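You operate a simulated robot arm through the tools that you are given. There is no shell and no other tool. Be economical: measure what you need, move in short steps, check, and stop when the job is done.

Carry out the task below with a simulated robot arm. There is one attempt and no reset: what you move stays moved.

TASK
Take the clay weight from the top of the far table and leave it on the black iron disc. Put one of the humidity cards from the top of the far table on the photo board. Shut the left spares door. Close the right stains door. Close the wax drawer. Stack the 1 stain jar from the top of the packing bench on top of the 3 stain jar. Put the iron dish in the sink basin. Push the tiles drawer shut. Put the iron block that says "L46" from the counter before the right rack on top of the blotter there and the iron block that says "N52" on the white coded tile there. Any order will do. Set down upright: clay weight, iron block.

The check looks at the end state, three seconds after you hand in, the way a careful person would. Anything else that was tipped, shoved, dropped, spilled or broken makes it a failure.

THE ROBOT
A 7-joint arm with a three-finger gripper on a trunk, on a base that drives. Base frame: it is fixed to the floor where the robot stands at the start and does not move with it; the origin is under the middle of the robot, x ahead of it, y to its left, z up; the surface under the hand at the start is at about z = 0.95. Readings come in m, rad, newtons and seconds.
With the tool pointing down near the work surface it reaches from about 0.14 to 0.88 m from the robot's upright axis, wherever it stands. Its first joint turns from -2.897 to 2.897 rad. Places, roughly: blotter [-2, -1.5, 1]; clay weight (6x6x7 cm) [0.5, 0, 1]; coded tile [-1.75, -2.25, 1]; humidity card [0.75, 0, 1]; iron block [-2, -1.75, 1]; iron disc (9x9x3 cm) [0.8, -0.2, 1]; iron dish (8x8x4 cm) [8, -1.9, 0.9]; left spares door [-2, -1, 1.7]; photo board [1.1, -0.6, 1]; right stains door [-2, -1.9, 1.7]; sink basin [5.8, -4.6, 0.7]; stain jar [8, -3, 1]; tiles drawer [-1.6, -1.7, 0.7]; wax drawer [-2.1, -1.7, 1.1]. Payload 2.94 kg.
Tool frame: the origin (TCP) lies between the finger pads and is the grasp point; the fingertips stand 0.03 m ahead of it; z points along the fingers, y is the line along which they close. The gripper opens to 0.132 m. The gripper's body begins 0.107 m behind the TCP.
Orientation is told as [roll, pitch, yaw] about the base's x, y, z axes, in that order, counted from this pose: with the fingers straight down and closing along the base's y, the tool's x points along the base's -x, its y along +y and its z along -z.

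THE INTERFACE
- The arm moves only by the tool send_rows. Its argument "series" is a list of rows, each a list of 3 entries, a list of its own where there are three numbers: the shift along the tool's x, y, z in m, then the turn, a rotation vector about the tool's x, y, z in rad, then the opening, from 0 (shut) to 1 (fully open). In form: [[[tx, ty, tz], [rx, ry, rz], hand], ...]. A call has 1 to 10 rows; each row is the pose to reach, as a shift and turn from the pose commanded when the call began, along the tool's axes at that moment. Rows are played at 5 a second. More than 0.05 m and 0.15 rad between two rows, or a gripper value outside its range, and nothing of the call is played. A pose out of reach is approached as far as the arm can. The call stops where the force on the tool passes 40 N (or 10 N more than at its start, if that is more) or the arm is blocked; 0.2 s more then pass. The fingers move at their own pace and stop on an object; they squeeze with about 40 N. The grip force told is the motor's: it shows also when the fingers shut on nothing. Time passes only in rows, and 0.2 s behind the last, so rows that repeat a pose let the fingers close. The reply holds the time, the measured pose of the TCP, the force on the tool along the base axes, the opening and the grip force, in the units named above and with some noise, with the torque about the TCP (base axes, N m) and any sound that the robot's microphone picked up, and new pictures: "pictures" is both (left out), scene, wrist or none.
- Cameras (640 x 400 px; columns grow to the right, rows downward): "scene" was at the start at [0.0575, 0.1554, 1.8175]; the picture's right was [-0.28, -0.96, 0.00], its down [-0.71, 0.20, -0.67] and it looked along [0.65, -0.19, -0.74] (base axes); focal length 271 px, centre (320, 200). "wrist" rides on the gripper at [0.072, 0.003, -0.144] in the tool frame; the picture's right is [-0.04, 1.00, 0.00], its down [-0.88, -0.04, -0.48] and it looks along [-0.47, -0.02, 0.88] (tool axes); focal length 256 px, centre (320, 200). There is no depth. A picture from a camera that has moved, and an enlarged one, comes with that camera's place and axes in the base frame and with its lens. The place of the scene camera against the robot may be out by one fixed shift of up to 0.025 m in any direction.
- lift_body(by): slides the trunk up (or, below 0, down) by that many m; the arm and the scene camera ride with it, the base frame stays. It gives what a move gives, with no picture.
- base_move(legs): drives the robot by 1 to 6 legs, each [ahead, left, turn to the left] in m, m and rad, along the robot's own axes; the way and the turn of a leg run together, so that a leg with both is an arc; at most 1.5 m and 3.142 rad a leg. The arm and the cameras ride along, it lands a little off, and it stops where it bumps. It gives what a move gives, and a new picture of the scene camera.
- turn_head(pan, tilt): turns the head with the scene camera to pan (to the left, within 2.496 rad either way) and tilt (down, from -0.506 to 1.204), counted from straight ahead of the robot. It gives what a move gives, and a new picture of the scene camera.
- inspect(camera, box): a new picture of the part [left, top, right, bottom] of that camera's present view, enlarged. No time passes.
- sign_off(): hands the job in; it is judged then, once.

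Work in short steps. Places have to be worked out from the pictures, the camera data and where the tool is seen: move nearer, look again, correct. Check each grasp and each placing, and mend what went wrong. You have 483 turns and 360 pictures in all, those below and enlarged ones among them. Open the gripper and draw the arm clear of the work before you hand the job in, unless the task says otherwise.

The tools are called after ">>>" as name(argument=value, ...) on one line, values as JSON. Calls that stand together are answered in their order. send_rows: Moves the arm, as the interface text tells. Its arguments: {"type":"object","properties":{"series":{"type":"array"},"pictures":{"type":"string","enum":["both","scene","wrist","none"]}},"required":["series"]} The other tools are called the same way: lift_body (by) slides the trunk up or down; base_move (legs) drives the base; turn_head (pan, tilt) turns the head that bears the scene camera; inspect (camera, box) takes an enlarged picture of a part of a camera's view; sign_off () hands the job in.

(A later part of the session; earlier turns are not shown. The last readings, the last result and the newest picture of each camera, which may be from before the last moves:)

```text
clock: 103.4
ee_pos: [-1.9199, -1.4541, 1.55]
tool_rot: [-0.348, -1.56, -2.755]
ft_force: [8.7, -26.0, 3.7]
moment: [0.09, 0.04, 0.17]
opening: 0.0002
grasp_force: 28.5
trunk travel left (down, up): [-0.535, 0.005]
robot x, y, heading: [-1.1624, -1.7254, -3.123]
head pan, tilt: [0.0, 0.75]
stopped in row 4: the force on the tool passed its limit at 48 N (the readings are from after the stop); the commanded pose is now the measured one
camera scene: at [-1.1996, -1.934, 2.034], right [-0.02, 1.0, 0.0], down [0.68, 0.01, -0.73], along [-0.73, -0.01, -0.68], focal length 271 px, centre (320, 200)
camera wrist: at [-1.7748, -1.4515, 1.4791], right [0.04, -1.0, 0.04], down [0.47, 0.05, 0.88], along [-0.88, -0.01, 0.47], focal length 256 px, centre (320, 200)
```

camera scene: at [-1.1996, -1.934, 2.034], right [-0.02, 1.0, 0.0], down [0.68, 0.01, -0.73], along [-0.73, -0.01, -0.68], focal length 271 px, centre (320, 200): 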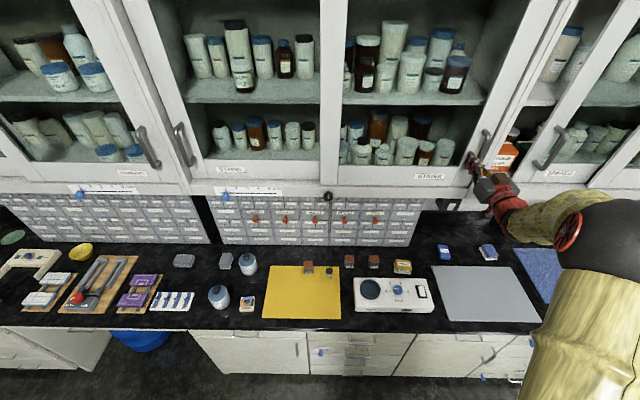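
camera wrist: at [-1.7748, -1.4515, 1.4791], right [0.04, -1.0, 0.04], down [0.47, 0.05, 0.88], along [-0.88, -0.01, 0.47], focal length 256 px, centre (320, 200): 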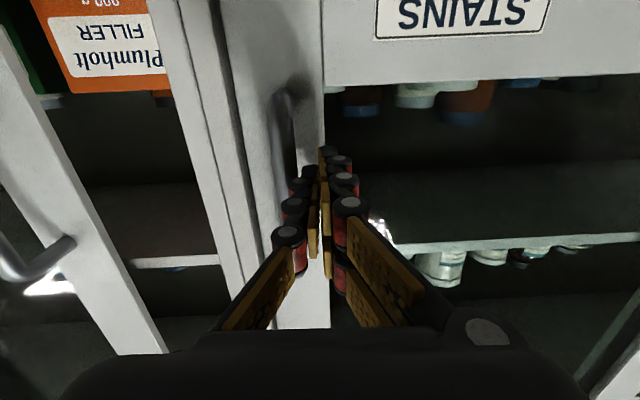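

Right stains door is closed against the jamb. I'll retract and move the base toward +y for the left spares door.

>>> send_rows(series=[[[0, 0.008, 0], [0, 0, 0], 0], [[0, 0.01, -0.04], [0, 0, 0], 0], [[0, 0.01, -0.08], [0, 0, 0], 0], [[0, 0.01, -0.12], [0, 0, 0], 0], [[0, 0.04, -0.16], [0, 0, 0], 0], [[0, 0.08, -0.18], [0, 0, 0], 0], [[0, 0.12, -0.2], [0, 0, 0], 0], [[0, 0.16, -0.2], [0, 0, 0], 0]], pictures="none")

>>> base_move(legs=[[0.0, -0.45, 0]])

>>> inspect(camera="wrist", box=[0, 0, 640, 400])

```text
clock: 105.2
ee_pos: [-1.7174, -1.6021, 1.5506]
tool_rot: [-0.09, -1.558, -3.026]
ft_force: [0.6, -0.2, -0.4]
moment: [-0.01, -0.01, 0.0]
opening: 0.0002
grasp_force: 28.6
trunk travel left (down, up): [-0.535, 0.005]
robot x, y, heading: [-1.1642, -1.7277, -3.128]
head pan, tilt: [0.0, 0.75]
```

```text
clock: 107.9
ee_pos: [-1.7227, -1.1498, 1.5501]
tool_rot: [0.013, -1.558, -3.127]
ft_force: [-0.6, 0.6, 0.2]
moment: [0.02, 0.01, 0.03]
opening: 0.0
grasp_force: 28.1
trunk travel left (down, up): [-0.535, 0.005]
robot x, y, heading: [-1.1736, -1.2791, -3.13]
head pan, tilt: [0.0, 0.75]
camera scene: at [-1.2103, -1.4788, 2.0343], right [-0.01, 1.0, 0.0], down [0.68, 0.01, -0.73], along [-0.73, -0.01, -0.68], focal length 271 px, centre (320, 200)
```

scene: 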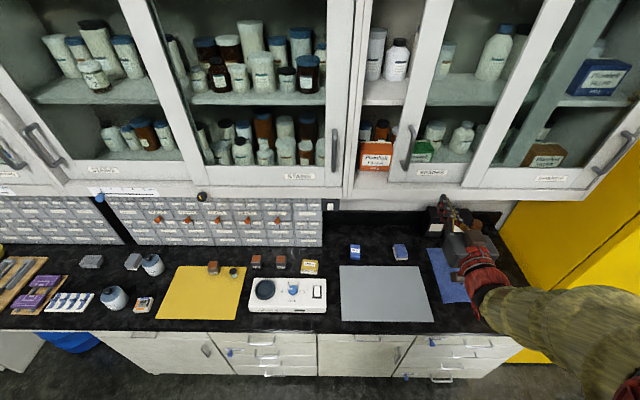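

```text
1.00 times, centred on (320, 200) of wrist (not enlarged: the box is as wide or as high as the picture)
camera zoom: at [-1.578, -1.1482, 1.48], right [0.02, -1.0, 0.04], down [0.46, 0.05, 0.88], along [-0.89, 0.0, 0.46], focal length 256 px, centre (320, 200)
```

zoom: 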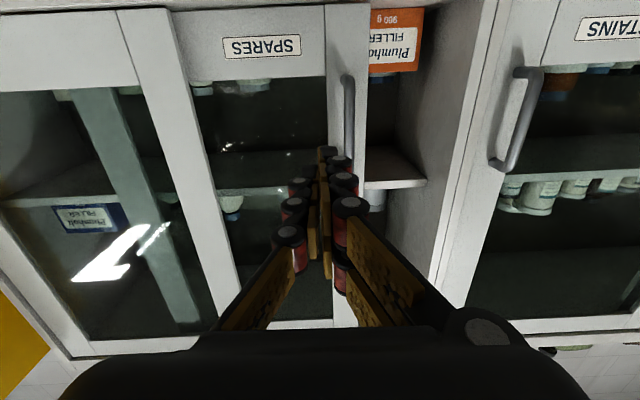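

The spares handle is at y≈-1.19. I'll advance the tip on its +y side.

>>> send_rows(series=[[[0, 0, 0.045], [0, 0, 0], 0], [[0, 0, 0.09], [0, 0, 0], 0], [[0, 0, 0.13], [0, 0, 0], 0], [[0, 0, 0.165], [0, 0, 0], 0], [[0, 0, 0.19], [0, 0, 0], 0], [[0, 0, 0.2], [0, 0, 0], 0]])

>>> inspect(camera="scene", box=[340, 90, 500, 240])

```text
clock: 109.3
ee_pos: [-1.9243, -1.1543, 1.548]
tool_rot: [-0.016, -1.556, -3.101]
ft_force: [-0.7, 0.2, 0.5]
moment: [0.01, -0.01, 0.03]
opening: 0.0001
grasp_force: 28.8
trunk travel left (down, up): [-0.535, 0.005]
robot x, y, heading: [-1.1707, -1.2783, -3.127]
head pan, tilt: [0.0, 0.75]
camera scene: at [-1.2106, -1.4802, 2.0341], right [-0.01, 1.0, 0.0], down [0.68, 0.01, -0.73], along [-0.73, -0.01, -0.68], focal length 271 px, centre (320, 200)
camera wrist: at [-1.7781, -1.1541, 1.4781], right [0.02, -1.0, 0.04], down [0.46, 0.05, 0.89], along [-0.89, 0.0, 0.46], focal length 256 px, centre (320, 200)
```

scene: 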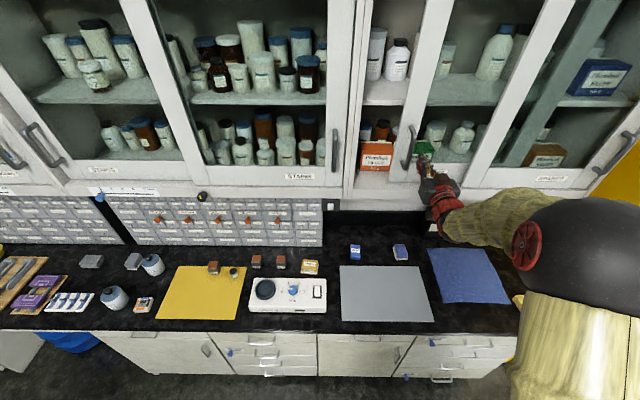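
wrist: 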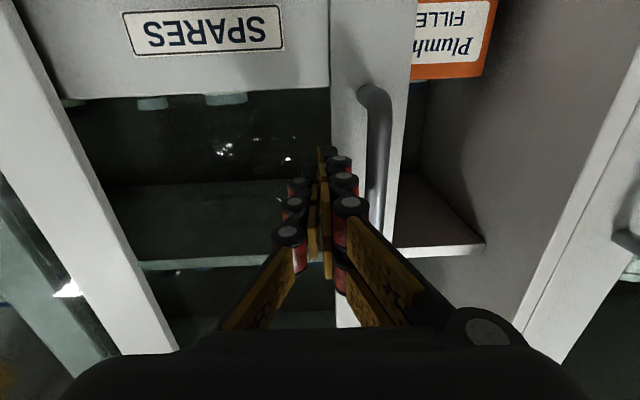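

```text
2.67 times, centred on (420, 165) of scene
camera zoom: at [-1.2106, -1.4802, 2.0341], right [-0.01, 1.0, 0.0], down [0.68, 0.01, -0.73], along [-0.73, -0.01, -0.68], focal length 722 px, centre (53, 293)
```

zoom: 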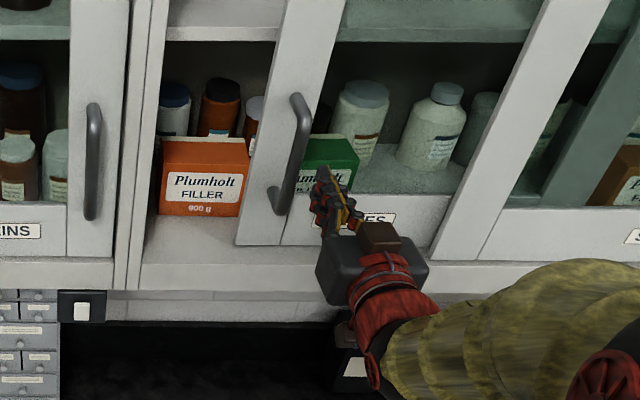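

Finger overlaps the handle and the box sits behind the track. I'll push the door toward -y.

>>> send_rows(series=[[[0, 0.015, 0], [0, 0, 0], 0], [[0, 0.03, 0], [0, 0, 0], 0], [[0, 0.045, 0], [0, 0, 0], 0], [[0, 0.06, 0], [0, 0, 0], 0], [[0, 0.075, 0], [0, 0, 0], 0], [[0, 0.09, 0], [0, 0, 0], 0], [[0, 0.105, 0], [0, 0, 0], 0]])

```text
clock: 110.9
ee_pos: [-1.9209, -1.2615, 1.5484]
tool_rot: [-0.067, -1.556, -3.052]
ft_force: [0.0, 1.2, 0.6]
moment: [-0.04, 0.0, -0.05]
opening: 0.0
grasp_force: 28.6
trunk travel left (down, up): [-0.535, 0.005]
robot x, y, heading: [-1.1708, -1.2772, -3.131]
head pan, tilt: [0.0, 0.75]
camera scene: at [-1.2103, -1.4809, 2.0341], right [-0.01, 1.0, 0.0], down [0.68, 0.01, -0.73], along [-0.73, -0.01, -0.68], focal length 271 px, centre (320, 200)
camera wrist: at [-1.7753, -1.2602, 1.4777], right [0.02, -1.0, 0.04], down [0.46, 0.05, 0.89], along [-0.89, 0.0, 0.46], focal length 256 px, centre (320, 200)
```

scene: 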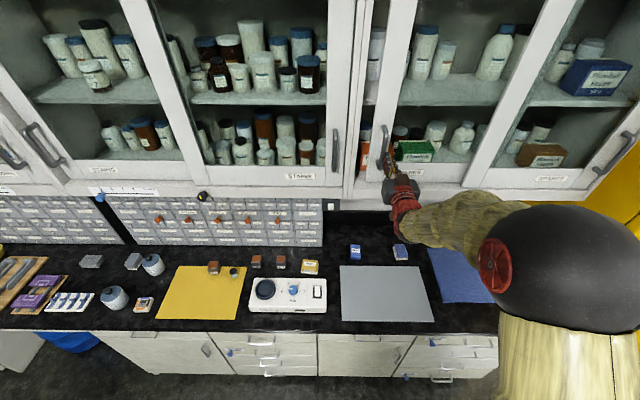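
wrist: 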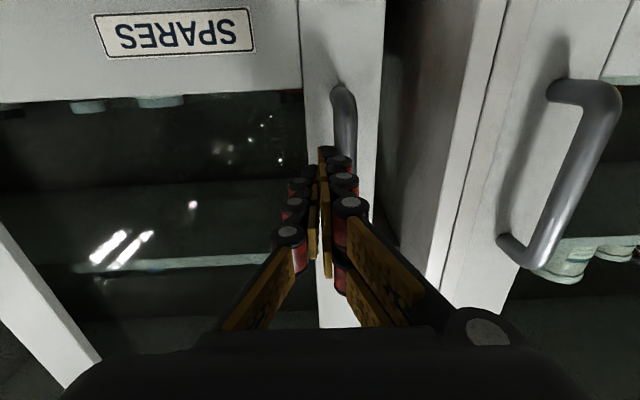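

Moving well; I'll keep pushing in small steps until it stops.

>>> send_rows(series=[[[0, 0.012, 0], [0, 0, 0], 0], [[0, 0.024, 0], [0, 0, 0], 0], [[0, 0.036, 0], [0, 0, 0], 0], [[0, 0.048, 0], [0, 0, 0], 0], [[0, 0.06, 0], [0, 0, 0], 0], [[0, 0.072, 0], [0, 0, 0], 0], [[0, 0.084, 0], [0, 0, 0], 0]])

```text
clock: 112.2
ee_pos: [-1.9187, -1.3062, 1.547]
tool_rot: [0.477, -1.557, 2.665]
ft_force: [5.2, 25.6, 1.2]
moment: [0.25, -0.08, -0.56]
opening: 0.0001
grasp_force: 28.5
trunk travel left (down, up): [-0.535, 0.005]
robot x, y, heading: [-1.1717, -1.2781, -3.134]
head pan, tilt: [0.0, 0.75]
stopped in row 6: the force on the tool passed its limit at 50 N (the readings are from after the stop); the commanded pose is now the measured one
camera scene: at [-1.2102, -1.4769, 2.0344], right [-0.01, 1.0, 0.0], down [0.68, 0.01, -0.73], along [-0.73, -0.01, -0.68], focal length 271 px, centre (320, 200)
camera wrist: at [-1.7729, -1.309, 1.4775], right [0.0, -1.0, 0.05], down [0.46, 0.04, 0.88], along [-0.89, 0.02, 0.46], focal length 256 px, centre (320, 200)
```

scene: 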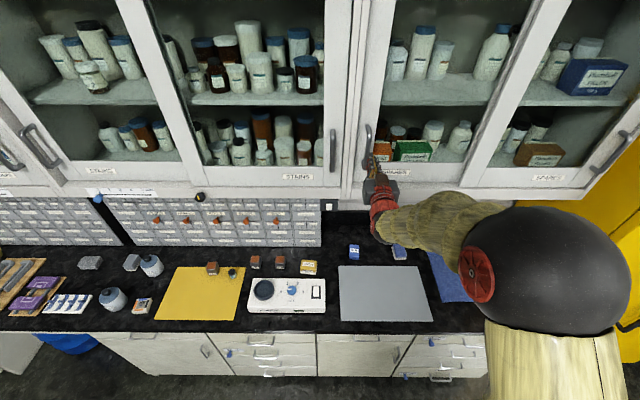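
wrist: 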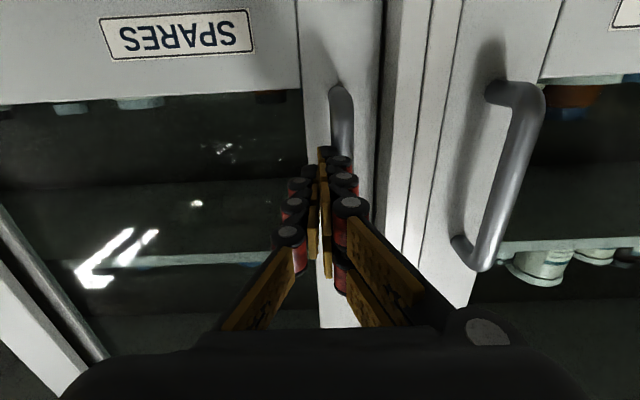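

The left spares door is shut. I'll retract, then zoom on the blocks on the counter.

>>> send_rows(series=[[[0, -0.008, 0], [0, 0, 0], 0], [[0, -0.01, -0.04], [0, 0, 0], 0], [[0, -0.01, -0.08], [0, 0, 0], 0], [[0, -0.01, -0.12], [0, 0, 0], 0], [[0, 0, -0.16], [0, 0, 0], 0], [[0, 0, -0.2], [0, 0, 0], 0], [[0, 0, -0.25], [0, 0, 0], 0]], pictures="none")

>>> inspect(camera="scene", box=[190, 240, 350, 330])

>>> inspect(camera="scene", box=[60, 230, 220, 330])

>>> inspect(camera="scene", box=[290, 220, 450, 320])

```text
clock: 113.8
ee_pos: [-1.6669, -1.3106, 1.5521]
tool_rot: [0.257, -1.561, 2.899]
ft_force: [0.4, -0.7, 0.7]
moment: [0.0, 0.0, -0.01]
opening: 0.0
grasp_force: 28.5
trunk travel left (down, up): [-0.535, 0.005]
robot x, y, heading: [-1.1704, -1.2757, -3.131]
head pan, tilt: [0.0, 0.75]
```

```text
4.00 times, centred on (270, 285) of scene
camera zoom: at [-1.2072, -1.4794, 2.0343], right [-0.01, 1.0, 0.0], down [0.68, 0.01, -0.73], along [-0.73, -0.01, -0.68], focal length 1083 px, centre (520, -140)
```

zoom: 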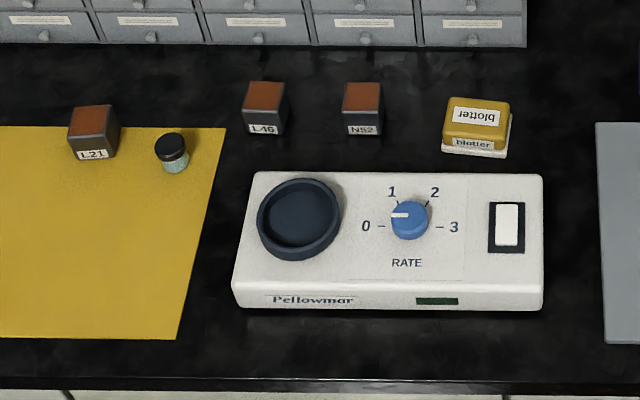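

```text
4.00 times, centred on (140, 280) of scene
camera zoom: at [-1.2072, -1.4794, 2.0343], right [-0.01, 1.0, 0.0], down [0.68, 0.01, -0.73], along [-0.73, -0.01, -0.68], focal length 1083 px, centre (1040, -120)
```

zoom: 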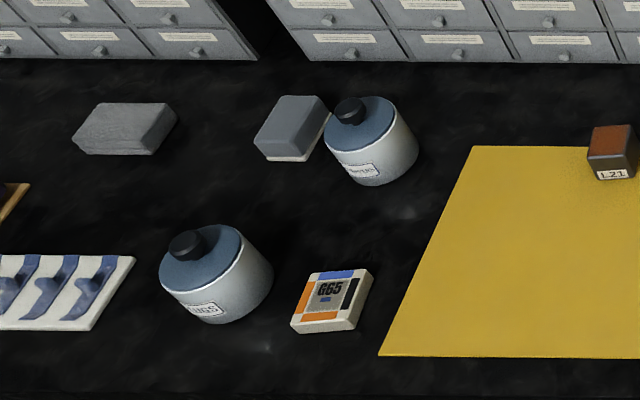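

```text
4.00 times, centred on (370, 270) of scene
camera zoom: at [-1.2072, -1.4794, 2.0343], right [-0.01, 1.0, 0.0], down [0.68, 0.01, -0.73], along [-0.73, -0.01, -0.68], focal length 1083 px, centre (120, -80)
```

zoom: 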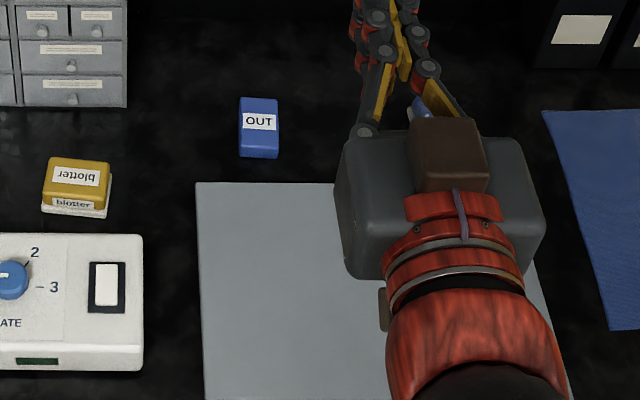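

Labels: L46 at about (-1.933,-1.784), N52 (-1.933,-1.672), the yellow blotter (-1.912,-1.539), coded tile "G65" (-1.725,-2.217). I'll lower the trunk, turn the tool down and drive to face the blocks.

>>> lift_body(by=-0.3)

>>> send_rows(series=[[[0, 0, 0], [0, 0.14, 0], 0.3], [[0, 0, 0], [0, 0.28, 0], 0.4], [[0, 0, 0], [0, 0.42, 0], 0.5], [[0, 0, 0], [0, 0.56, 0], 0.6], [[0, 0, 0], [0, 0.7, 0], 0.6], [[0, 0, 0], [0, 0.8, 0], 0.6]], pictures="none")

>>> send_rows(series=[[[0, 0, 0], [0, 0.14, 0], 0.6], [[0, 0, 0], [0, 0.28, 0], 0.6], [[0, 0, 0], [0, 0.42, 0], 0.6], [[0, 0, 0], [0, 0.56, 0], 0.6], [[0, 0, 0], [0, 0.7, 0], 0.6], [[0, 0, 0], [0, 0.765, 0], 0.6]], pictures="none")

>>> base_move(legs=[[0.0, 0.45, 0]])

```text
clock: 116.8
ee_pos: [-1.6693, -1.3115, 1.251]
tool_rot: [0.222, -1.557, 2.933]
ft_force: [-0.2, -0.3, -0.1]
moment: [-0.01, -0.03, 0.02]
opening: 0.0
grasp_force: 28.1
trunk travel left (down, up): [-0.235, 0.305]
robot x, y, heading: [-1.1688, -1.278, -3.131]
head pan, tilt: [0.0, 0.75]
```

```text
clock: 118.2
ee_pos: [-1.6774, -1.2948, 1.2543]
tool_rot: [-0.106, -0.88, -3.078]
ft_force: [1.8, -1.2, -2.8]
moment: [0.03, 0.24, -0.19]
opening: 0.0793
grasp_force: 0.1
out of reach, approached as far as the arm can: row 5, 6
trunk travel left (down, up): [-0.235, 0.305]
robot x, y, heading: [-1.166, -1.2768, -3.131]
head pan, tilt: [0.0, 0.75]
```

```text
clock: 119.6
ee_pos: [-1.6673, -1.3197, 1.227]
tool_rot: [-0.191, -0.21, 3.116]
ft_force: [0.0, -0.5, -0.4]
moment: [-0.02, 0.02, 0.06]
opening: 0.0793
grasp_force: 0.2
out of reach, approached as far as the arm can: row 2, 3, 4, 5, 6
trunk travel left (down, up): [-0.235, 0.305]
robot x, y, heading: [-1.17, -1.2755, -3.127]
head pan, tilt: [0.0, 0.75]
```

```text
clock: 122.3
ee_pos: [-1.6638, -1.7669, 1.2259]
tool_rot: [-0.191, -0.21, 3.114]
ft_force: [0.1, -0.3, 0.0]
moment: [0.0, -0.03, 0.01]
opening: 0.0794
grasp_force: 0.1
trunk travel left (down, up): [-0.235, 0.305]
robot x, y, heading: [-1.1651, -1.7215, -3.135]
head pan, tilt: [0.0, 0.75]
camera scene: at [-1.2058, -1.9278, 1.7341], right [-0.01, 1.0, 0.0], down [0.68, 0.01, -0.73], along [-0.73, -0.01, -0.68], focal length 271 px, centre (320, 200)
```

scene: 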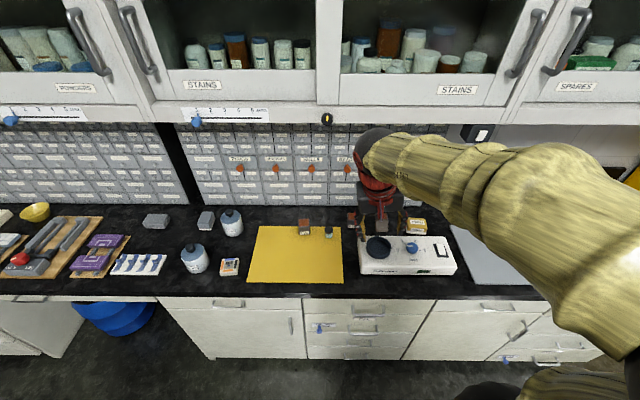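

The tool is still tilted (joint limit when close in). I'll extend a little while correcting the tilt.

>>> send_rows(series=[[[-0.04, 0, 0], [-0.05, 0.05, 0], 0.6], [[-0.08, 0, 0], [-0.1, 0.1, 0], 0.6], [[-0.1, 0, 0], [-0.15, 0.16, 0], 0.6], [[-0.12, 0, 0], [-0.191, 0.21, 0], 0.6], [[-0.12, 0, 0], [-0.191, 0.21, 0], 0.6]])

```text
clock: 123.5
ee_pos: [-1.77, -1.766, 1.2239]
tool_rot: [-0.247, -0.097, 3.106]
ft_force: [0.1, 0.8, -0.3]
moment: [0.0, 0.0, -0.03]
opening: 0.0794
grasp_force: 0.1
out of reach, approached as far as the arm can: row 1, 2, 3, 4, 5
trunk travel left (down, up): [-0.235, 0.305]
robot x, y, heading: [-1.165, -1.7205, -3.132]
head pan, tilt: [0.0, 0.75]
camera scene: at [-1.2063, -1.9274, 1.7341], right [-0.01, 1.0, 0.0], down [0.68, 0.01, -0.73], along [-0.73, -0.01, -0.68], focal length 271 px, centre (320, 200)
camera wrist: at [-1.6859, -1.8056, 1.3549], right [-0.1, -0.97, -0.24], down [-0.83, -0.05, 0.55], along [-0.55, 0.25, -0.8], focal length 256 px, centre (320, 200)
```

scene: 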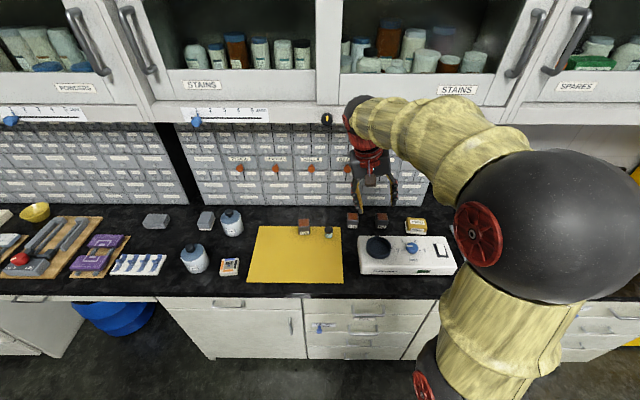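
wrist: 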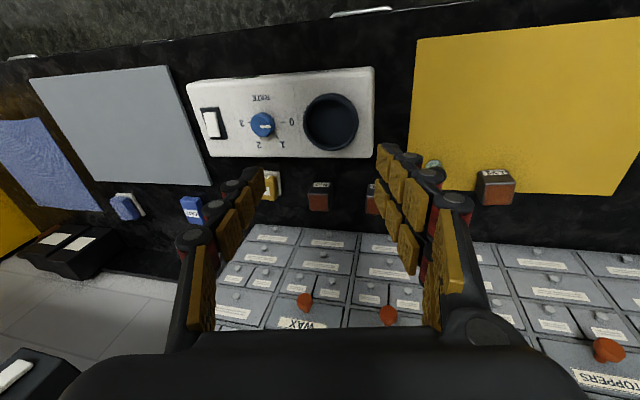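

The orientation is limited in this arm posture. I'll raise the trunk a bit and retry from a position like the starting one, further to the robot's right.

>>> lift_body(by=0.15)

>>> send_rows(series=[[[0.0, -0.04, 0.02], [-0.06, 0.02, 0], 0.6], [[0.0, -0.08, 0.04], [-0.12, 0.05, 0], 0.6], [[0.0, -0.12, 0.06], [-0.18, 0.08, 0], 0.6], [[0.0, -0.16, 0.08], [-0.247, 0.097, 0], 0.6], [[0.0, -0.16, 0.08], [-0.247, 0.097, 0], 0.6]], pictures="scene")

```text
clock: 125.3
ee_pos: [-1.7705, -1.7661, 1.3728]
tool_rot: [-0.247, -0.097, 3.105]
ft_force: [0.0, -0.2, 0.2]
moment: [0.0, -0.01, 0.0]
opening: 0.079
grasp_force: 0.0
trunk travel left (down, up): [-0.385, 0.155]
robot x, y, heading: [-1.1691, -1.7236, -3.131]
head pan, tilt: [0.0, 0.75]
```

```text
clock: 126.5
ee_pos: [-1.7572, -1.6267, 1.3123]
tool_rot: [-0.24, -0.05, 3.1]
ft_force: [-0.9, -0.1, -0.9]
moment: [-0.06, -0.03, -0.03]
opening: 0.0791
grasp_force: 0.1
out of reach, approached as far as the arm can: row 1, 2, 3, 4, 5
trunk travel left (down, up): [-0.385, 0.155]
robot x, y, heading: [-1.165, -1.7233, -3.131]
head pan, tilt: [0.0, 0.75]
camera scene: at [-1.2066, -1.9262, 1.8843], right [-0.01, 1.0, 0.0], down [0.68, 0.01, -0.73], along [-0.73, -0.01, -0.68], focal length 271 px, centre (320, 200)
```

scene: 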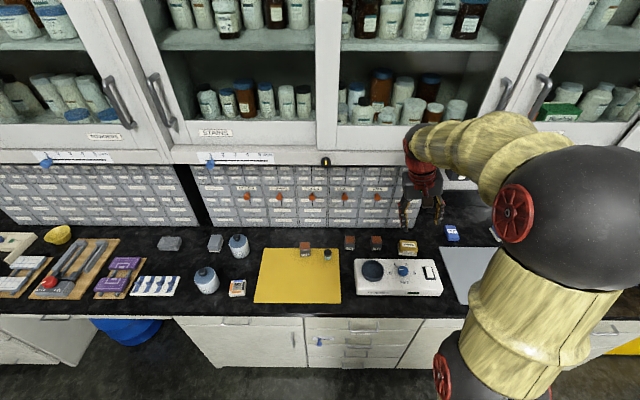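

Still limited. I'll test whether a yaw change frees the roll.

>>> send_rows(series=[[[0, 0, 0], [-0.05, 0, 0.1], 0.6], [[0, 0, 0], [-0.1, 0.0, 0.2], 0.6], [[0, 0, 0], [-0.15, 0.0, 0.3], 0.6], [[0, 0, 0], [-0.2, 0.0, 0.4], 0.6]], pictures="none")

```text
clock: 127.5
ee_pos: [-1.7474, -1.6429, 1.2832]
tool_rot: [-0.149, -0.199, 2.708]
ft_force: [-0.3, -0.7, 0.5]
moment: [0.03, 0.0, 0.01]
opening: 0.0792
grasp_force: 0.0
out of reach, approached as far as the arm can: row 1, 2, 3, 4
trunk travel left (down, up): [-0.385, 0.155]
robot x, y, heading: [-1.1664, -1.7215, -3.133]
head pan, tilt: [0.0, 0.75]
```

It's a posture limit. I'll back the base off 0.4 m and straighten the arm outwards to unwind it.

>>> base_move(legs=[[-0.4, 0, 0]])

>>> send_rows(series=[[[-0.04, 0, 0.0], [0, 0, -0.1], 0.6], [[-0.08, 0, 0.0], [0, 0, -0.2], 0.6], [[-0.12, 0, 0.0], [0, 0, -0.3], 0.6], [[-0.16, 0, 0.0], [0, 0, -0.4], 0.6], [[-0.2, 0, 0.0], [0, 0, -0.4], 0.6], [[-0.24, 0, 0.0], [0, 0, -0.4], 0.6], [[-0.24, 0, 0.0], [0, 0, -0.4], 0.6]], pictures="scene")

```text
clock: 130.0
ee_pos: [-1.3443, -1.637, 1.284]
tool_rot: [-0.151, -0.199, 2.71]
ft_force: [0.5, 0.1, 0.3]
moment: [0.0, 0.06, -0.03]
opening: 0.0794
grasp_force: 0.1
trunk travel left (down, up): [-0.385, 0.155]
robot x, y, heading: [-0.7662, -1.721, -3.132]
head pan, tilt: [0.0, 0.75]
camera scene: at [-0.8026, -1.923, 1.8842], right [-0.01, 1.0, 0.0], down [0.68, 0.01, -0.73], along [-0.73, -0.01, -0.68], focal length 271 px, centre (320, 200)
```

scene: 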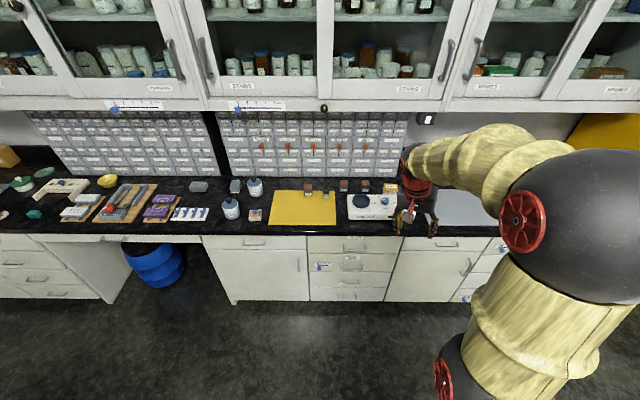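

```text
clock: 131.6
ee_pos: [-1.5419, -1.5929, 1.3067]
tool_rot: [-0.251, -0.152, 3.049]
ft_force: [-0.8, -0.2, 0.0]
moment: [-0.01, -0.01, 0.01]
opening: 0.0789
grasp_force: 0.1
out of reach, approached as far as the arm can: row 1, 2, 3, 4, 5, 6, 7
trunk travel left (down, up): [-0.385, 0.155]
robot x, y, heading: [-0.7593, -1.721, -3.135]
head pan, tilt: [0.0, 0.75]
camera scene: at [-0.8043, -1.9221, 1.8843], right [-0.01, 1.0, 0.0], down [0.68, 0.01, -0.73], along [-0.73, -0.01, -0.68], focal length 271 px, centre (320, 200)
```

scene: 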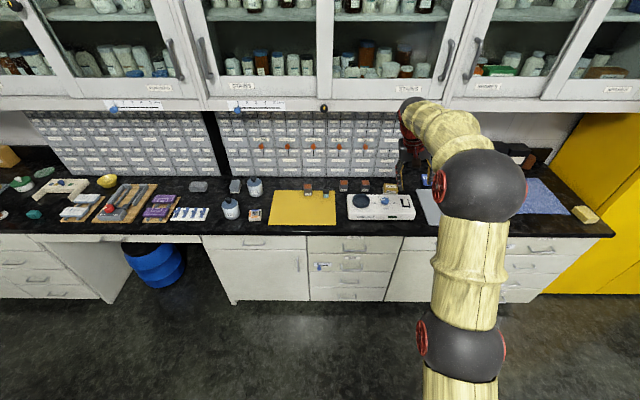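

Now I'm at an extension similar to the earlier disc pose. I'll correct the tilt here while lowering.

>>> send_rows(series=[[[0.0, 0, 0.03], [-0.08, 0.05, 0], 0.6], [[0.0, 0, 0.06], [-0.16, 0.1, 0], 0.6], [[0.0, 0, 0.09], [-0.25, 0.15, 0], 0.6], [[0.0, 0, 0.12], [-0.25, 0.15, 0], 0.6], [[0.0, 0, 0.15], [-0.25, 0.15, 0], 0.6], [[0.0, 0, 0.15], [-0.25, 0.15, 0], 0.6]], pictures="none")

```text
clock: 133.0
ee_pos: [-1.5271, -1.5704, 1.1658]
tool_rot: [-0.236, -0.058, 3.046]
ft_force: [0.4, 0.4, -0.7]
moment: [0.02, -0.04, -0.03]
opening: 0.0791
grasp_force: 0.1
out of reach, approached as far as the arm can: row 1, 2, 3, 4, 5, 6
trunk travel left (down, up): [-0.385, 0.155]
robot x, y, heading: [-0.7649, -1.7196, -3.131]
head pan, tilt: [0.0, 0.75]
```

The remaining tilt (0.244 = π−2.897) tells me the forearm roll flipped when the wrist passed straight. I'll back away into open floor and unwind it by swinging the tool right, then up-forward, then down.

>>> base_move(legs=[[-0.4, 0, 0]])

>>> send_rows(series=[[[0.02, 0, 0], [0.14, 0, 0], 0.6], [[0.04, 0, 0], [0.28, 0, 0], 0.6], [[0.06, 0, 0], [0.42, 0, 0], 0.6], [[0.08, 0, 0], [0.56, 0, 0], 0.6], [[0.1, 0, 0], [0.7, 0, 0], 0.6], [[0.12, 0, 0], [0.84, 0, 0], 0.6], [[0.12, 0, 0], [0.98, 0, 0], 0.6], [[0.12, 0, 0], [1.12, 0, 0], 0.6], [[0.12, 0, 0], [1.26, 0, 0], 0.6], [[0.12, 0, 0], [1.33, 0, 0], 0.6]], pictures="scene")

```text
clock: 135.5
ee_pos: [-1.1237, -1.5643, 1.1658]
tool_rot: [-0.238, -0.06, 3.047]
ft_force: [0.0, 0.6, 0.2]
moment: [-0.03, 0.0, 0.01]
opening: 0.0794
grasp_force: 0.0
trunk travel left (down, up): [-0.385, 0.155]
robot x, y, heading: [-0.3588, -1.7148, -3.132]
head pan, tilt: [0.0, 0.75]
camera scene: at [-0.4006, -1.9193, 1.8842], right [-0.01, 1.0, 0.0], down [0.68, 0.01, -0.73], along [-0.73, -0.01, -0.68], focal length 271 px, centre (320, 200)
```

scene: 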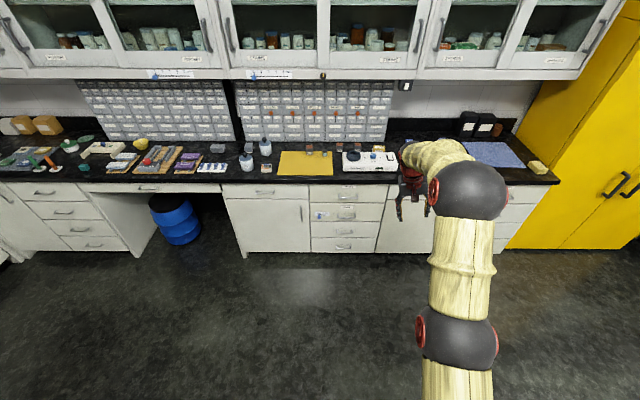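

```text
clock: 137.7
ee_pos: [-1.0059, -1.5774, 1.1589]
tool_rot: [-1.567, -0.058, 3.045]
ft_force: [-0.4, -1.1, 0.5]
moment: [0.0, -0.03, 0.0]
opening: 0.0794
grasp_force: 0.1
trunk travel left (down, up): [-0.385, 0.155]
robot x, y, heading: [-0.3612, -1.7144, -3.13]
head pan, tilt: [0.0, 0.75]
camera scene: at [-0.4019, -1.9195, 1.8841], right [-0.01, 1.0, 0.0], down [0.68, 0.01, -0.73], along [-0.73, -0.01, -0.68], focal length 271 px, centre (320, 200)
```

scene: 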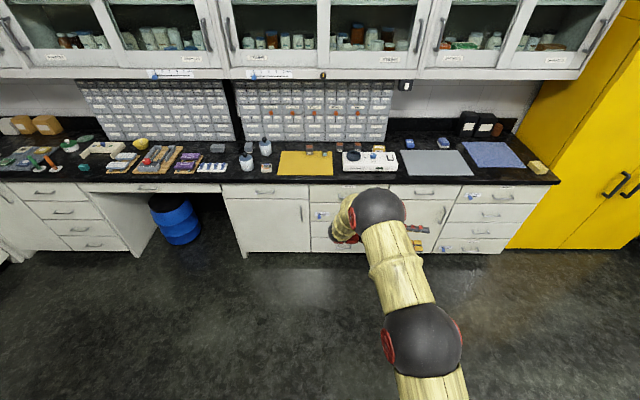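

Tool points right. Step B swings it 45° towards forward, then the first half of step C sweeps it up.

>>> send_rows(series=[[[0, 0, 0], [0, -0.13, 0], 0.6], [[0, 0, 0], [0, -0.26, 0], 0.6], [[0, 0, 0], [0, -0.39, 0], 0.6], [[0, 0, 0], [0, -0.52, 0], 0.6], [[0, 0, 0], [0, -0.65, 0], 0.6], [[0, 0, 0], [0, -0.785, 0], 0.6]], pictures="none")

>>> send_rows(series=[[[0, 0, 0], [0.1, 0, -0.1], 0.6], [[0, 0, 0], [0.2, 0, -0.2], 0.6], [[0, 0, 0], [0.3, 0, -0.3], 0.6], [[0, 0, 0], [0.4, 0, -0.4], 0.6], [[0, 0, 0], [0.5, 0, -0.5], 0.6], [[0, 0, 0], [0.6, 0, -0.6], 0.6], [[0, 0, 0], [0.7, 0, -0.7], 0.6], [[0, 0, 0], [0.8, 0, -0.8], 0.6], [[0, 0, 0], [0.9, 0, -0.9], 0.6], [[0, 0, 0], [1.0, 0, -1.0], 0.6]], pictures="scene")

```text
clock: 139.1
ee_pos: [-1.0043, -1.5757, 1.1596]
tool_rot: [-1.61, -0.046, -2.451]
ft_force: [-0.9, 0.5, 0.0]
moment: [0.0, 0.01, 0.06]
opening: 0.0791
grasp_force: 0.2
trunk travel left (down, up): [-0.385, 0.155]
robot x, y, heading: [-0.3605, -1.7166, -3.136]
head pan, tilt: [0.0, 0.75]
```

```text
clock: 141.3
ee_pos: [-1.0234, -1.5728, 1.1593]
tool_rot: [-2.933, 0.717, -3.09]
ft_force: [-0.4, 0.1, 0.4]
moment: [0.0, 0.0, -0.02]
opening: 0.079
grasp_force: 0.0
out of reach, approached as far as the arm can: row 9, 10
trunk travel left (down, up): [-0.385, 0.155]
robot x, y, heading: [-0.3654, -1.7175, -3.134]
head pan, tilt: [0.0, 0.75]
camera scene: at [-0.4014, -1.9189, 1.8842], right [-0.01, 1.0, 0.0], down [0.68, 0.01, -0.73], along [-0.73, -0.01, -0.68], focal length 271 px, centre (320, 200)
```

scene: 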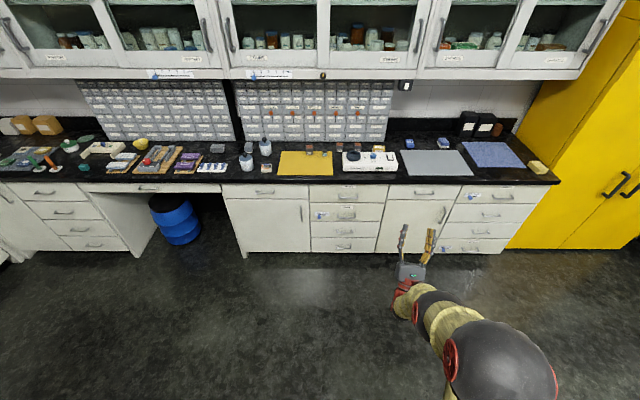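

Pointing up-forward now. Step D: pitch forward and down.

>>> send_rows(series=[[[0, 0, 0], [0, -0.14, 0], 0.6], [[0, 0, 0], [0, -0.28, 0], 0.6], [[0, 0, 0], [0, -0.42, 0], 0.6], [[0, 0, 0], [0, -0.56, 0], 0.6], [[0, 0, 0], [0, -0.7, 0], 0.6], [[0, 0, 0], [0, -0.84, 0], 0.6], [[0, 0, 0], [0, -0.98, 0], 0.6], [[0, 0, 0], [0, -1.12, 0], 0.6], [[0, 0, 0], [0, -1.26, 0], 0.6]], pictures="none")

>>> send_rows(series=[[[0, 0, 0], [0, -0.14, 0], 0.6], [[0, 0, 0], [0, -0.28, 0], 0.6], [[0, 0, 0], [0, -0.42, 0], 0.6], [[0, 0, 0], [0, -0.56, 0], 0.6], [[0, 0, 0], [0, -0.7, 0], 0.6], [[0, 0, 0], [0, -0.84, 0], 0.6], [[0, 0, 0], [0, -0.98, 0], 0.6], [[0, 0, 0], [0, -1.1, 0], 0.6]], pictures="scene")

```text
clock: 143.3
ee_pos: [-1.0228, -1.5726, 1.1591]
tool_rot: [-0.379, 1.124, -0.434]
ft_force: [0.6, -0.3, -0.4]
moment: [0.0, 0.04, 0.0]
opening: 0.0791
grasp_force: 0.0
trunk travel left (down, up): [-0.385, 0.155]
robot x, y, heading: [-0.3634, -1.7137, -3.135]
head pan, tilt: [0.0, 0.75]
```

```text
clock: 145.1
ee_pos: [-1.0193, -1.5726, 1.1516]
tool_rot: [-0.199, 0.07, -0.1]
ft_force: [-0.8, 0.4, -0.1]
moment: [0.01, -0.09, 0.02]
opening: 0.0792
grasp_force: 0.1
out of reach, approached as far as the arm can: row 8
trunk travel left (down, up): [-0.385, 0.155]
robot x, y, heading: [-0.36, -1.715, -3.132]
head pan, tilt: [0.0, 0.75]
camera scene: at [-0.4037, -1.918, 1.8841], right [-0.01, 1.0, 0.0], down [0.68, 0.01, -0.73], along [-0.73, -0.01, -0.68], focal length 271 px, centre (320, 200)
```

scene: 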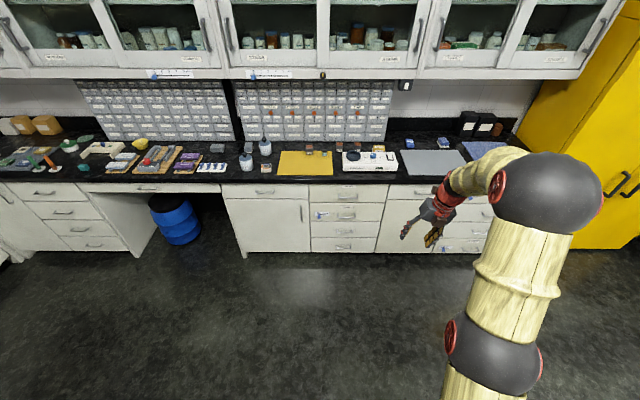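

Nearly vertical; now I'll remove the remaining lean.

>>> send_rows(series=[[[0, 0, 0], [-0.06, -0.02, 0], 0.6], [[0, 0, 0], [-0.13, -0.05, 0], 0.6], [[0, 0, 0], [-0.199, -0.07, 0], 0.6], [[0, 0, 0], [-0.199, -0.07, 0], 0.6]], pictures="none")

```text
clock: 146.1
ee_pos: [-1.0181, -1.5739, 1.1537]
tool_rot: [-0.198, 0.074, -0.099]
ft_force: [-0.2, 0.5, -0.6]
moment: [0.02, 0.02, 0.0]
opening: 0.0792
grasp_force: 0.0
out of reach, approached as far as the arm can: row 1, 2, 3, 4
trunk travel left (down, up): [-0.385, 0.155]
robot x, y, heading: [-0.3599, -1.7162, -3.134]
head pan, tilt: [0.0, 0.75]
```

Possibly the last joint is at its limit now. I'll try yawing the tool back towards the original side, one way first.

>>> send_rows(series=[[[0, 0, 0], [0, 0, 0.14], 0.6], [[0, 0, 0], [0, 0, 0.28], 0.6], [[0, 0, 0], [0, 0, 0.42], 0.6], [[0, 0, 0], [0, 0, 0.56], 0.6]], pictures="none")

```text
clock: 147.1
ee_pos: [-1.0182, -1.5738, 1.1539]
tool_rot: [-0.206, -0.042, -0.651]
ft_force: [0.8, 0.3, 0.0]
moment: [0.01, 0.01, -0.01]
opening: 0.0792
grasp_force: 0.0
trunk travel left (down, up): [-0.385, 0.155]
robot x, y, heading: [-0.3649, -1.7187, -3.129]
head pan, tilt: [0.0, 0.75]
```

The yaw moved freely. Correct the lean again here.

>>> send_rows(series=[[[0, 0, 0], [-0.07, 0.014, 0], 0.6], [[0, 0, 0], [-0.14, 0.028, 0], 0.6], [[0, 0, 0], [-0.206, 0.042, 0], 0.6], [[0, 0, 0], [-0.206, 0.042, 0], 0.6]], pictures="none")

```text
clock: 148.1
ee_pos: [-1.0183, -1.5745, 1.1529]
tool_rot: [-0.206, -0.041, -0.648]
ft_force: [0.5, -0.3, 0.3]
moment: [0.01, -0.01, 0.02]
opening: 0.0792
grasp_force: 0.1
out of reach, approached as far as the arm can: row 1, 2, 3, 4
trunk travel left (down, up): [-0.385, 0.155]
robot x, y, heading: [-0.3595, -1.716, -3.135]
head pan, tilt: [0.0, 0.75]
```

Still blocked there. I'll continue the yaw all the way round to the starting orientation (2.49 rad more) and check the lean then.

>>> send_rows(series=[[[0, 0, 0], [0, 0, 0.14], 0.6], [[0, 0, 0], [0, 0, 0.28], 0.6], [[0, 0, 0], [0, 0, 0.42], 0.6], [[0, 0, 0], [0, 0, 0.56], 0.6], [[0, 0, 0], [0, 0, 0.7], 0.6], [[0, 0, 0], [0, 0, 0.84], 0.6], [[0, 0, 0], [0, 0, 0.98], 0.6], [[0, 0, 0], [0, 0, 1.12], 0.6], [[0, 0, 0], [0, 0, 1.25], 0.6]], pictures="none")

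>>> send_rows(series=[[[0, 0, 0], [0, 0, 0.14], 0.6], [[0, 0, 0], [0, 0, 0.28], 0.6], [[0, 0, 0], [0, 0, 0.42], 0.6], [[0, 0, 0], [0, 0, 0.56], 0.6], [[0, 0, 0], [0, 0, 0.7], 0.6], [[0, 0, 0], [0, 0, 0.84], 0.6], [[0, 0, 0], [0, 0, 0.98], 0.6], [[0, 0, 0], [0, 0, 1.12], 0.6], [[0, 0, 0], [0, 0, 1.25], 0.6]], pictures="scene")

```text
clock: 150.1
ee_pos: [-1.0187, -1.5741, 1.1527]
tool_rot: [-0.024, -0.209, -1.901]
ft_force: [0.5, -0.4, -1.1]
moment: [-0.03, 0.02, -0.04]
opening: 0.0792
grasp_force: 0.0
trunk travel left (down, up): [-0.385, 0.155]
robot x, y, heading: [-0.3611, -1.7108, -3.135]
head pan, tilt: [0.0, 0.75]
```

```text
clock: 152.1
ee_pos: [-1.0192, -1.5744, 1.1527]
tool_rot: [0.192, -0.089, 3.119]
ft_force: [0.6, -0.1, -0.5]
moment: [-0.01, 0.01, 0.02]
opening: 0.0793
grasp_force: 0.0
trunk travel left (down, up): [-0.385, 0.155]
robot x, y, heading: [-0.3644, -1.7164, -3.135]
head pan, tilt: [0.0, 0.75]
camera scene: at [-0.4016, -1.9192, 1.8842], right [-0.01, 1.0, 0.0], down [0.68, 0.01, -0.73], along [-0.73, -0.01, -0.68], focal length 271 px, centre (320, 200)
```

scene: 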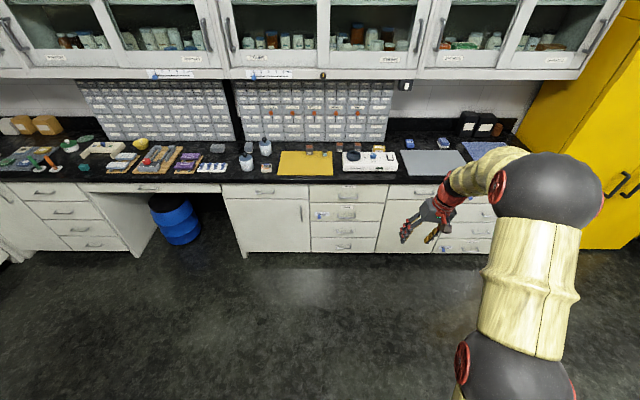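

Back at the original yaw with a 0.2 rad lean. I'll try removing it, moving slightly outward at the same time.

>>> send_rows(series=[[[-0.03, 0, 0], [0.06, 0.03, 0], 0.6], [[-0.06, 0, 0], [0.12, 0.06, 0], 0.6], [[-0.09, 0, 0], [0.192, 0.089, 0], 0.6], [[-0.09, 0, 0], [0.192, 0.089, 0], 0.6]], pictures="scene")

```text
clock: 153.1
ee_pos: [-1.0766, -1.5786, 1.1317]
tool_rot: [0.189, -0.114, 3.118]
ft_force: [0.6, -0.1, 0.5]
moment: [-0.01, 0.03, 0.0]
opening: 0.0791
grasp_force: 0.0
out of reach, approached as far as the arm can: row 1, 2, 3, 4
trunk travel left (down, up): [-0.385, 0.155]
robot x, y, heading: [-0.3594, -1.7161, -3.13]
head pan, tilt: [0.0, 0.75]
camera scene: at [-0.401, -1.9193, 1.8842], right [-0.01, 1.0, 0.0], down [0.68, 0.01, -0.73], along [-0.73, -0.01, -0.68], focal length 271 px, centre (320, 200)
```

scene: 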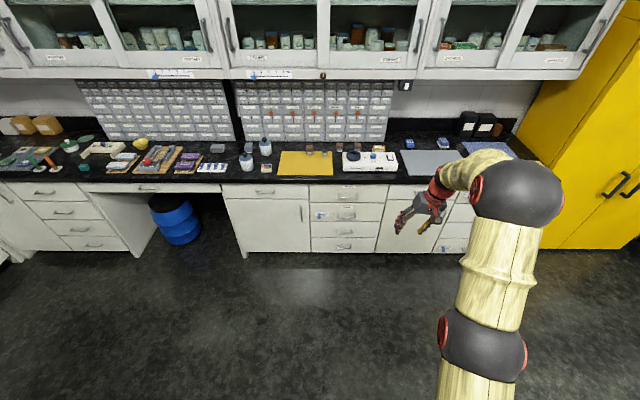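

The lean mirrors the other joint limit, so the wrist is still in the flipped state. I'll swing the tool left, then forward-horizontal, then repeat the tilt-down at the exact place where the first tilt-up worked cleanly.

>>> send_rows(series=[[[0.01, 0.01, -0.01], [-0.14, 0, 0], 0.6], [[0.02, 0.02, -0.02], [-0.28, 0, 0], 0.6], [[0.03, 0.03, -0.03], [-0.42, 0, 0], 0.6], [[0.04, 0.04, -0.04], [-0.56, 0, 0], 0.6], [[0.05, 0.05, -0.05], [-0.7, 0, 0], 0.6], [[0.06, 0.06, -0.06], [-0.84, 0, 0], 0.6], [[0.07, 0.06, -0.07], [-0.98, 0, 0], 0.6], [[0.07, 0.06, -0.08], [-1.12, 0, 0], 0.6], [[0.07, 0.06, -0.09], [-1.26, 0, 0], 0.6], [[0.07, 0.06, -0.1], [-1.38, 0, 0], 0.6]], pictures="none")

>>> send_rows(series=[[[0, 0, 0], [0, -0.14, 0], 0.3], [[0, 0, 0], [0, -0.28, 0], 0.3], [[0, 0, 0], [0, -0.42, 0], 0.3], [[0, 0, 0], [0, -0.56, 0], 0.3], [[0, 0, 0], [0, -0.7, 0], 0.3], [[0, 0, 0], [0, -0.84, 0], 0.3], [[0, 0, 0], [0, -0.98, 0], 0.3], [[0, 0, 0], [0, -1.12, 0], 0.3], [[0, 0, 0], [0, -1.26, 0], 0.3], [[0, 0, 0], [0, -1.4, 0], 0.3]], pictures="scene")

```text
clock: 155.3
ee_pos: [-0.9944, -1.6213, 1.2332]
tool_rot: [1.572, -0.114, 3.118]
ft_force: [1.1, 0.4, -0.1]
moment: [-0.06, 0.0, -0.04]
opening: 0.0789
grasp_force: 0.1
trunk travel left (down, up): [-0.385, 0.155]
robot x, y, heading: [-0.3614, -1.7198, -3.133]
head pan, tilt: [0.0, 0.75]
```

```text
clock: 157.5
ee_pos: [-0.994, -1.6205, 1.2329]
tool_rot: [1.68, -0.02, 1.714]
ft_force: [0.5, -0.1, 1.0]
moment: [0.01, -0.01, -0.01]
opening: 0.0399
grasp_force: 0.1
trunk travel left (down, up): [-0.385, 0.155]
robot x, y, heading: [-0.3598, -1.7165, -3.133]
head pan, tilt: [0.0, 0.75]
camera scene: at [-0.4014, -1.9201, 1.8841], right [-0.01, 1.0, 0.0], down [0.68, 0.01, -0.73], along [-0.73, -0.01, -0.68], focal length 271 px, centre (320, 200)
```

scene: 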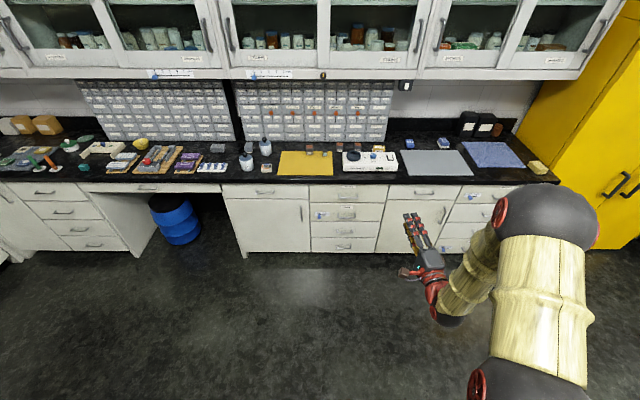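

Finish pointing forward, and roll the hand back to its earlier horizontal orientation.

>>> send_rows(series=[[[0, 0, 0], [0, -0.14, 0], 0.3], [[0, 0, 0], [0.0, -0.17, -0.1], 0.3], [[0, 0, 0], [0.0, -0.17, -0.23], 0.3], [[0, 0, 0], [0.0, -0.17, -0.36], 0.3], [[0, 0, 0], [0.0, -0.17, -0.49], 0.3], [[0, 0, 0], [0.0, -0.17, -0.62], 0.3], [[0, 0, 0], [0.0, -0.17, -0.75], 0.3]], pictures="none")

>>> send_rows(series=[[[0, 0, 0], [0.0, 0, -0.13], 0.3], [[0, 0, 0], [0.0, 0, -0.26], 0.3], [[0, 0, 0], [0.0, 0, -0.39], 0.3], [[0, 0, 0], [0.0, 0, -0.52], 0.3], [[0, 0, 0], [0.0, 0, -0.65], 0.3], [[0, 0, 0], [0.0, 0, -0.8], 0.3]], pictures="scene")

```text
clock: 159.1
ee_pos: [-0.9951, -1.6196, 1.2332]
tool_rot: [1.805, -0.74, 1.403]
ft_force: [0.4, 0.5, -0.2]
moment: [0.02, -0.01, 0.02]
opening: 0.0394
grasp_force: 0.0
trunk travel left (down, up): [-0.385, 0.155]
robot x, y, heading: [-0.3596, -1.7188, -3.132]
head pan, tilt: [0.0, 0.75]
```

```text
clock: 160.5
ee_pos: [-0.9939, -1.6211, 1.234]
tool_rot: [3.042, -1.397, 0.095]
ft_force: [-0.3, 1.2, -0.3]
moment: [0.02, 0.02, -0.01]
opening: 0.0395
grasp_force: 0.0
trunk travel left (down, up): [-0.385, 0.155]
robot x, y, heading: [-0.3627, -1.7173, -3.134]
head pan, tilt: [0.0, 0.75]
camera scene: at [-0.4013, -1.9193, 1.8842], right [-0.01, 1.0, 0.0], down [0.68, 0.01, -0.73], along [-0.73, -0.01, -0.68], focal length 271 px, centre (320, 200)
```

scene: 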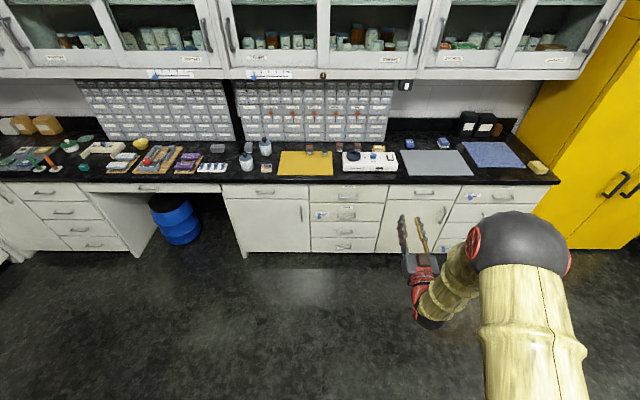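

The hand is forward. I'll move to the same relative place as the first tilt (ahead 0.55, right 0.01, z +0.065) and pitch down.

>>> send_rows(series=[[[-0.03, 0.03, -0.03], [0, 0.05, 0], 0.3], [[-0.05, 0.06, -0.05], [0, 0.1, 0], 0.3], [[-0.065, 0.085, -0.08], [0, 0.17, 0], 0.3], [[-0.065, 0.085, -0.08], [0, 0.17, 0], 0.3]], pictures="none")

>>> send_rows(series=[[[0, 0, 0], [0, 0.14, 0], 0.3], [[0, 0, 0], [0, 0.28, 0], 0.3], [[0, 0, 0], [0, 0.42, 0], 0.3], [[0, 0, 0], [0, 0.56, 0], 0.3], [[0, 0, 0], [0, 0.7, 0], 0.3], [[0, 0, 0], [0, 0.77, 0], 0.3]], pictures="scene")

```text
refused: row 1 steps farther than a row can; nothing moved
```

```text
clock: 161.9
ee_pos: [-0.9947, -1.6203, 1.2342]
tool_rot: [0.034, -0.972, 3.113]
ft_force: [0.5, -0.4, -0.2]
moment: [-0.04, 0.01, 0.0]
opening: 0.0396
grasp_force: 0.1
trunk travel left (down, up): [-0.385, 0.155]
robot x, y, heading: [-0.3621, -1.7144, -3.13]
head pan, tilt: [0.0, 0.75]
camera scene: at [-0.4012, -1.9193, 1.8841], right [-0.01, 1.0, 0.0], down [0.68, 0.01, -0.73], along [-0.73, -0.01, -0.68], focal length 271 px, centre (320, 200)
```

scene: 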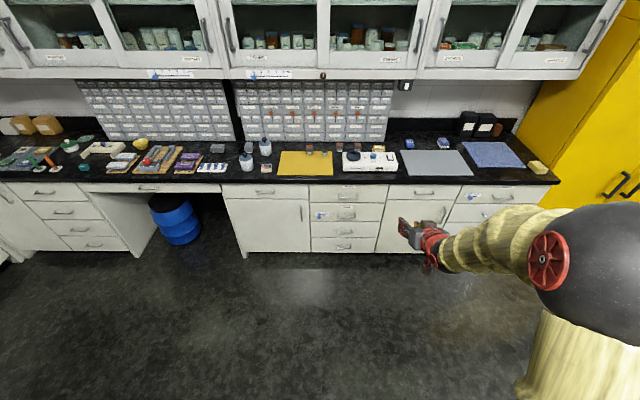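

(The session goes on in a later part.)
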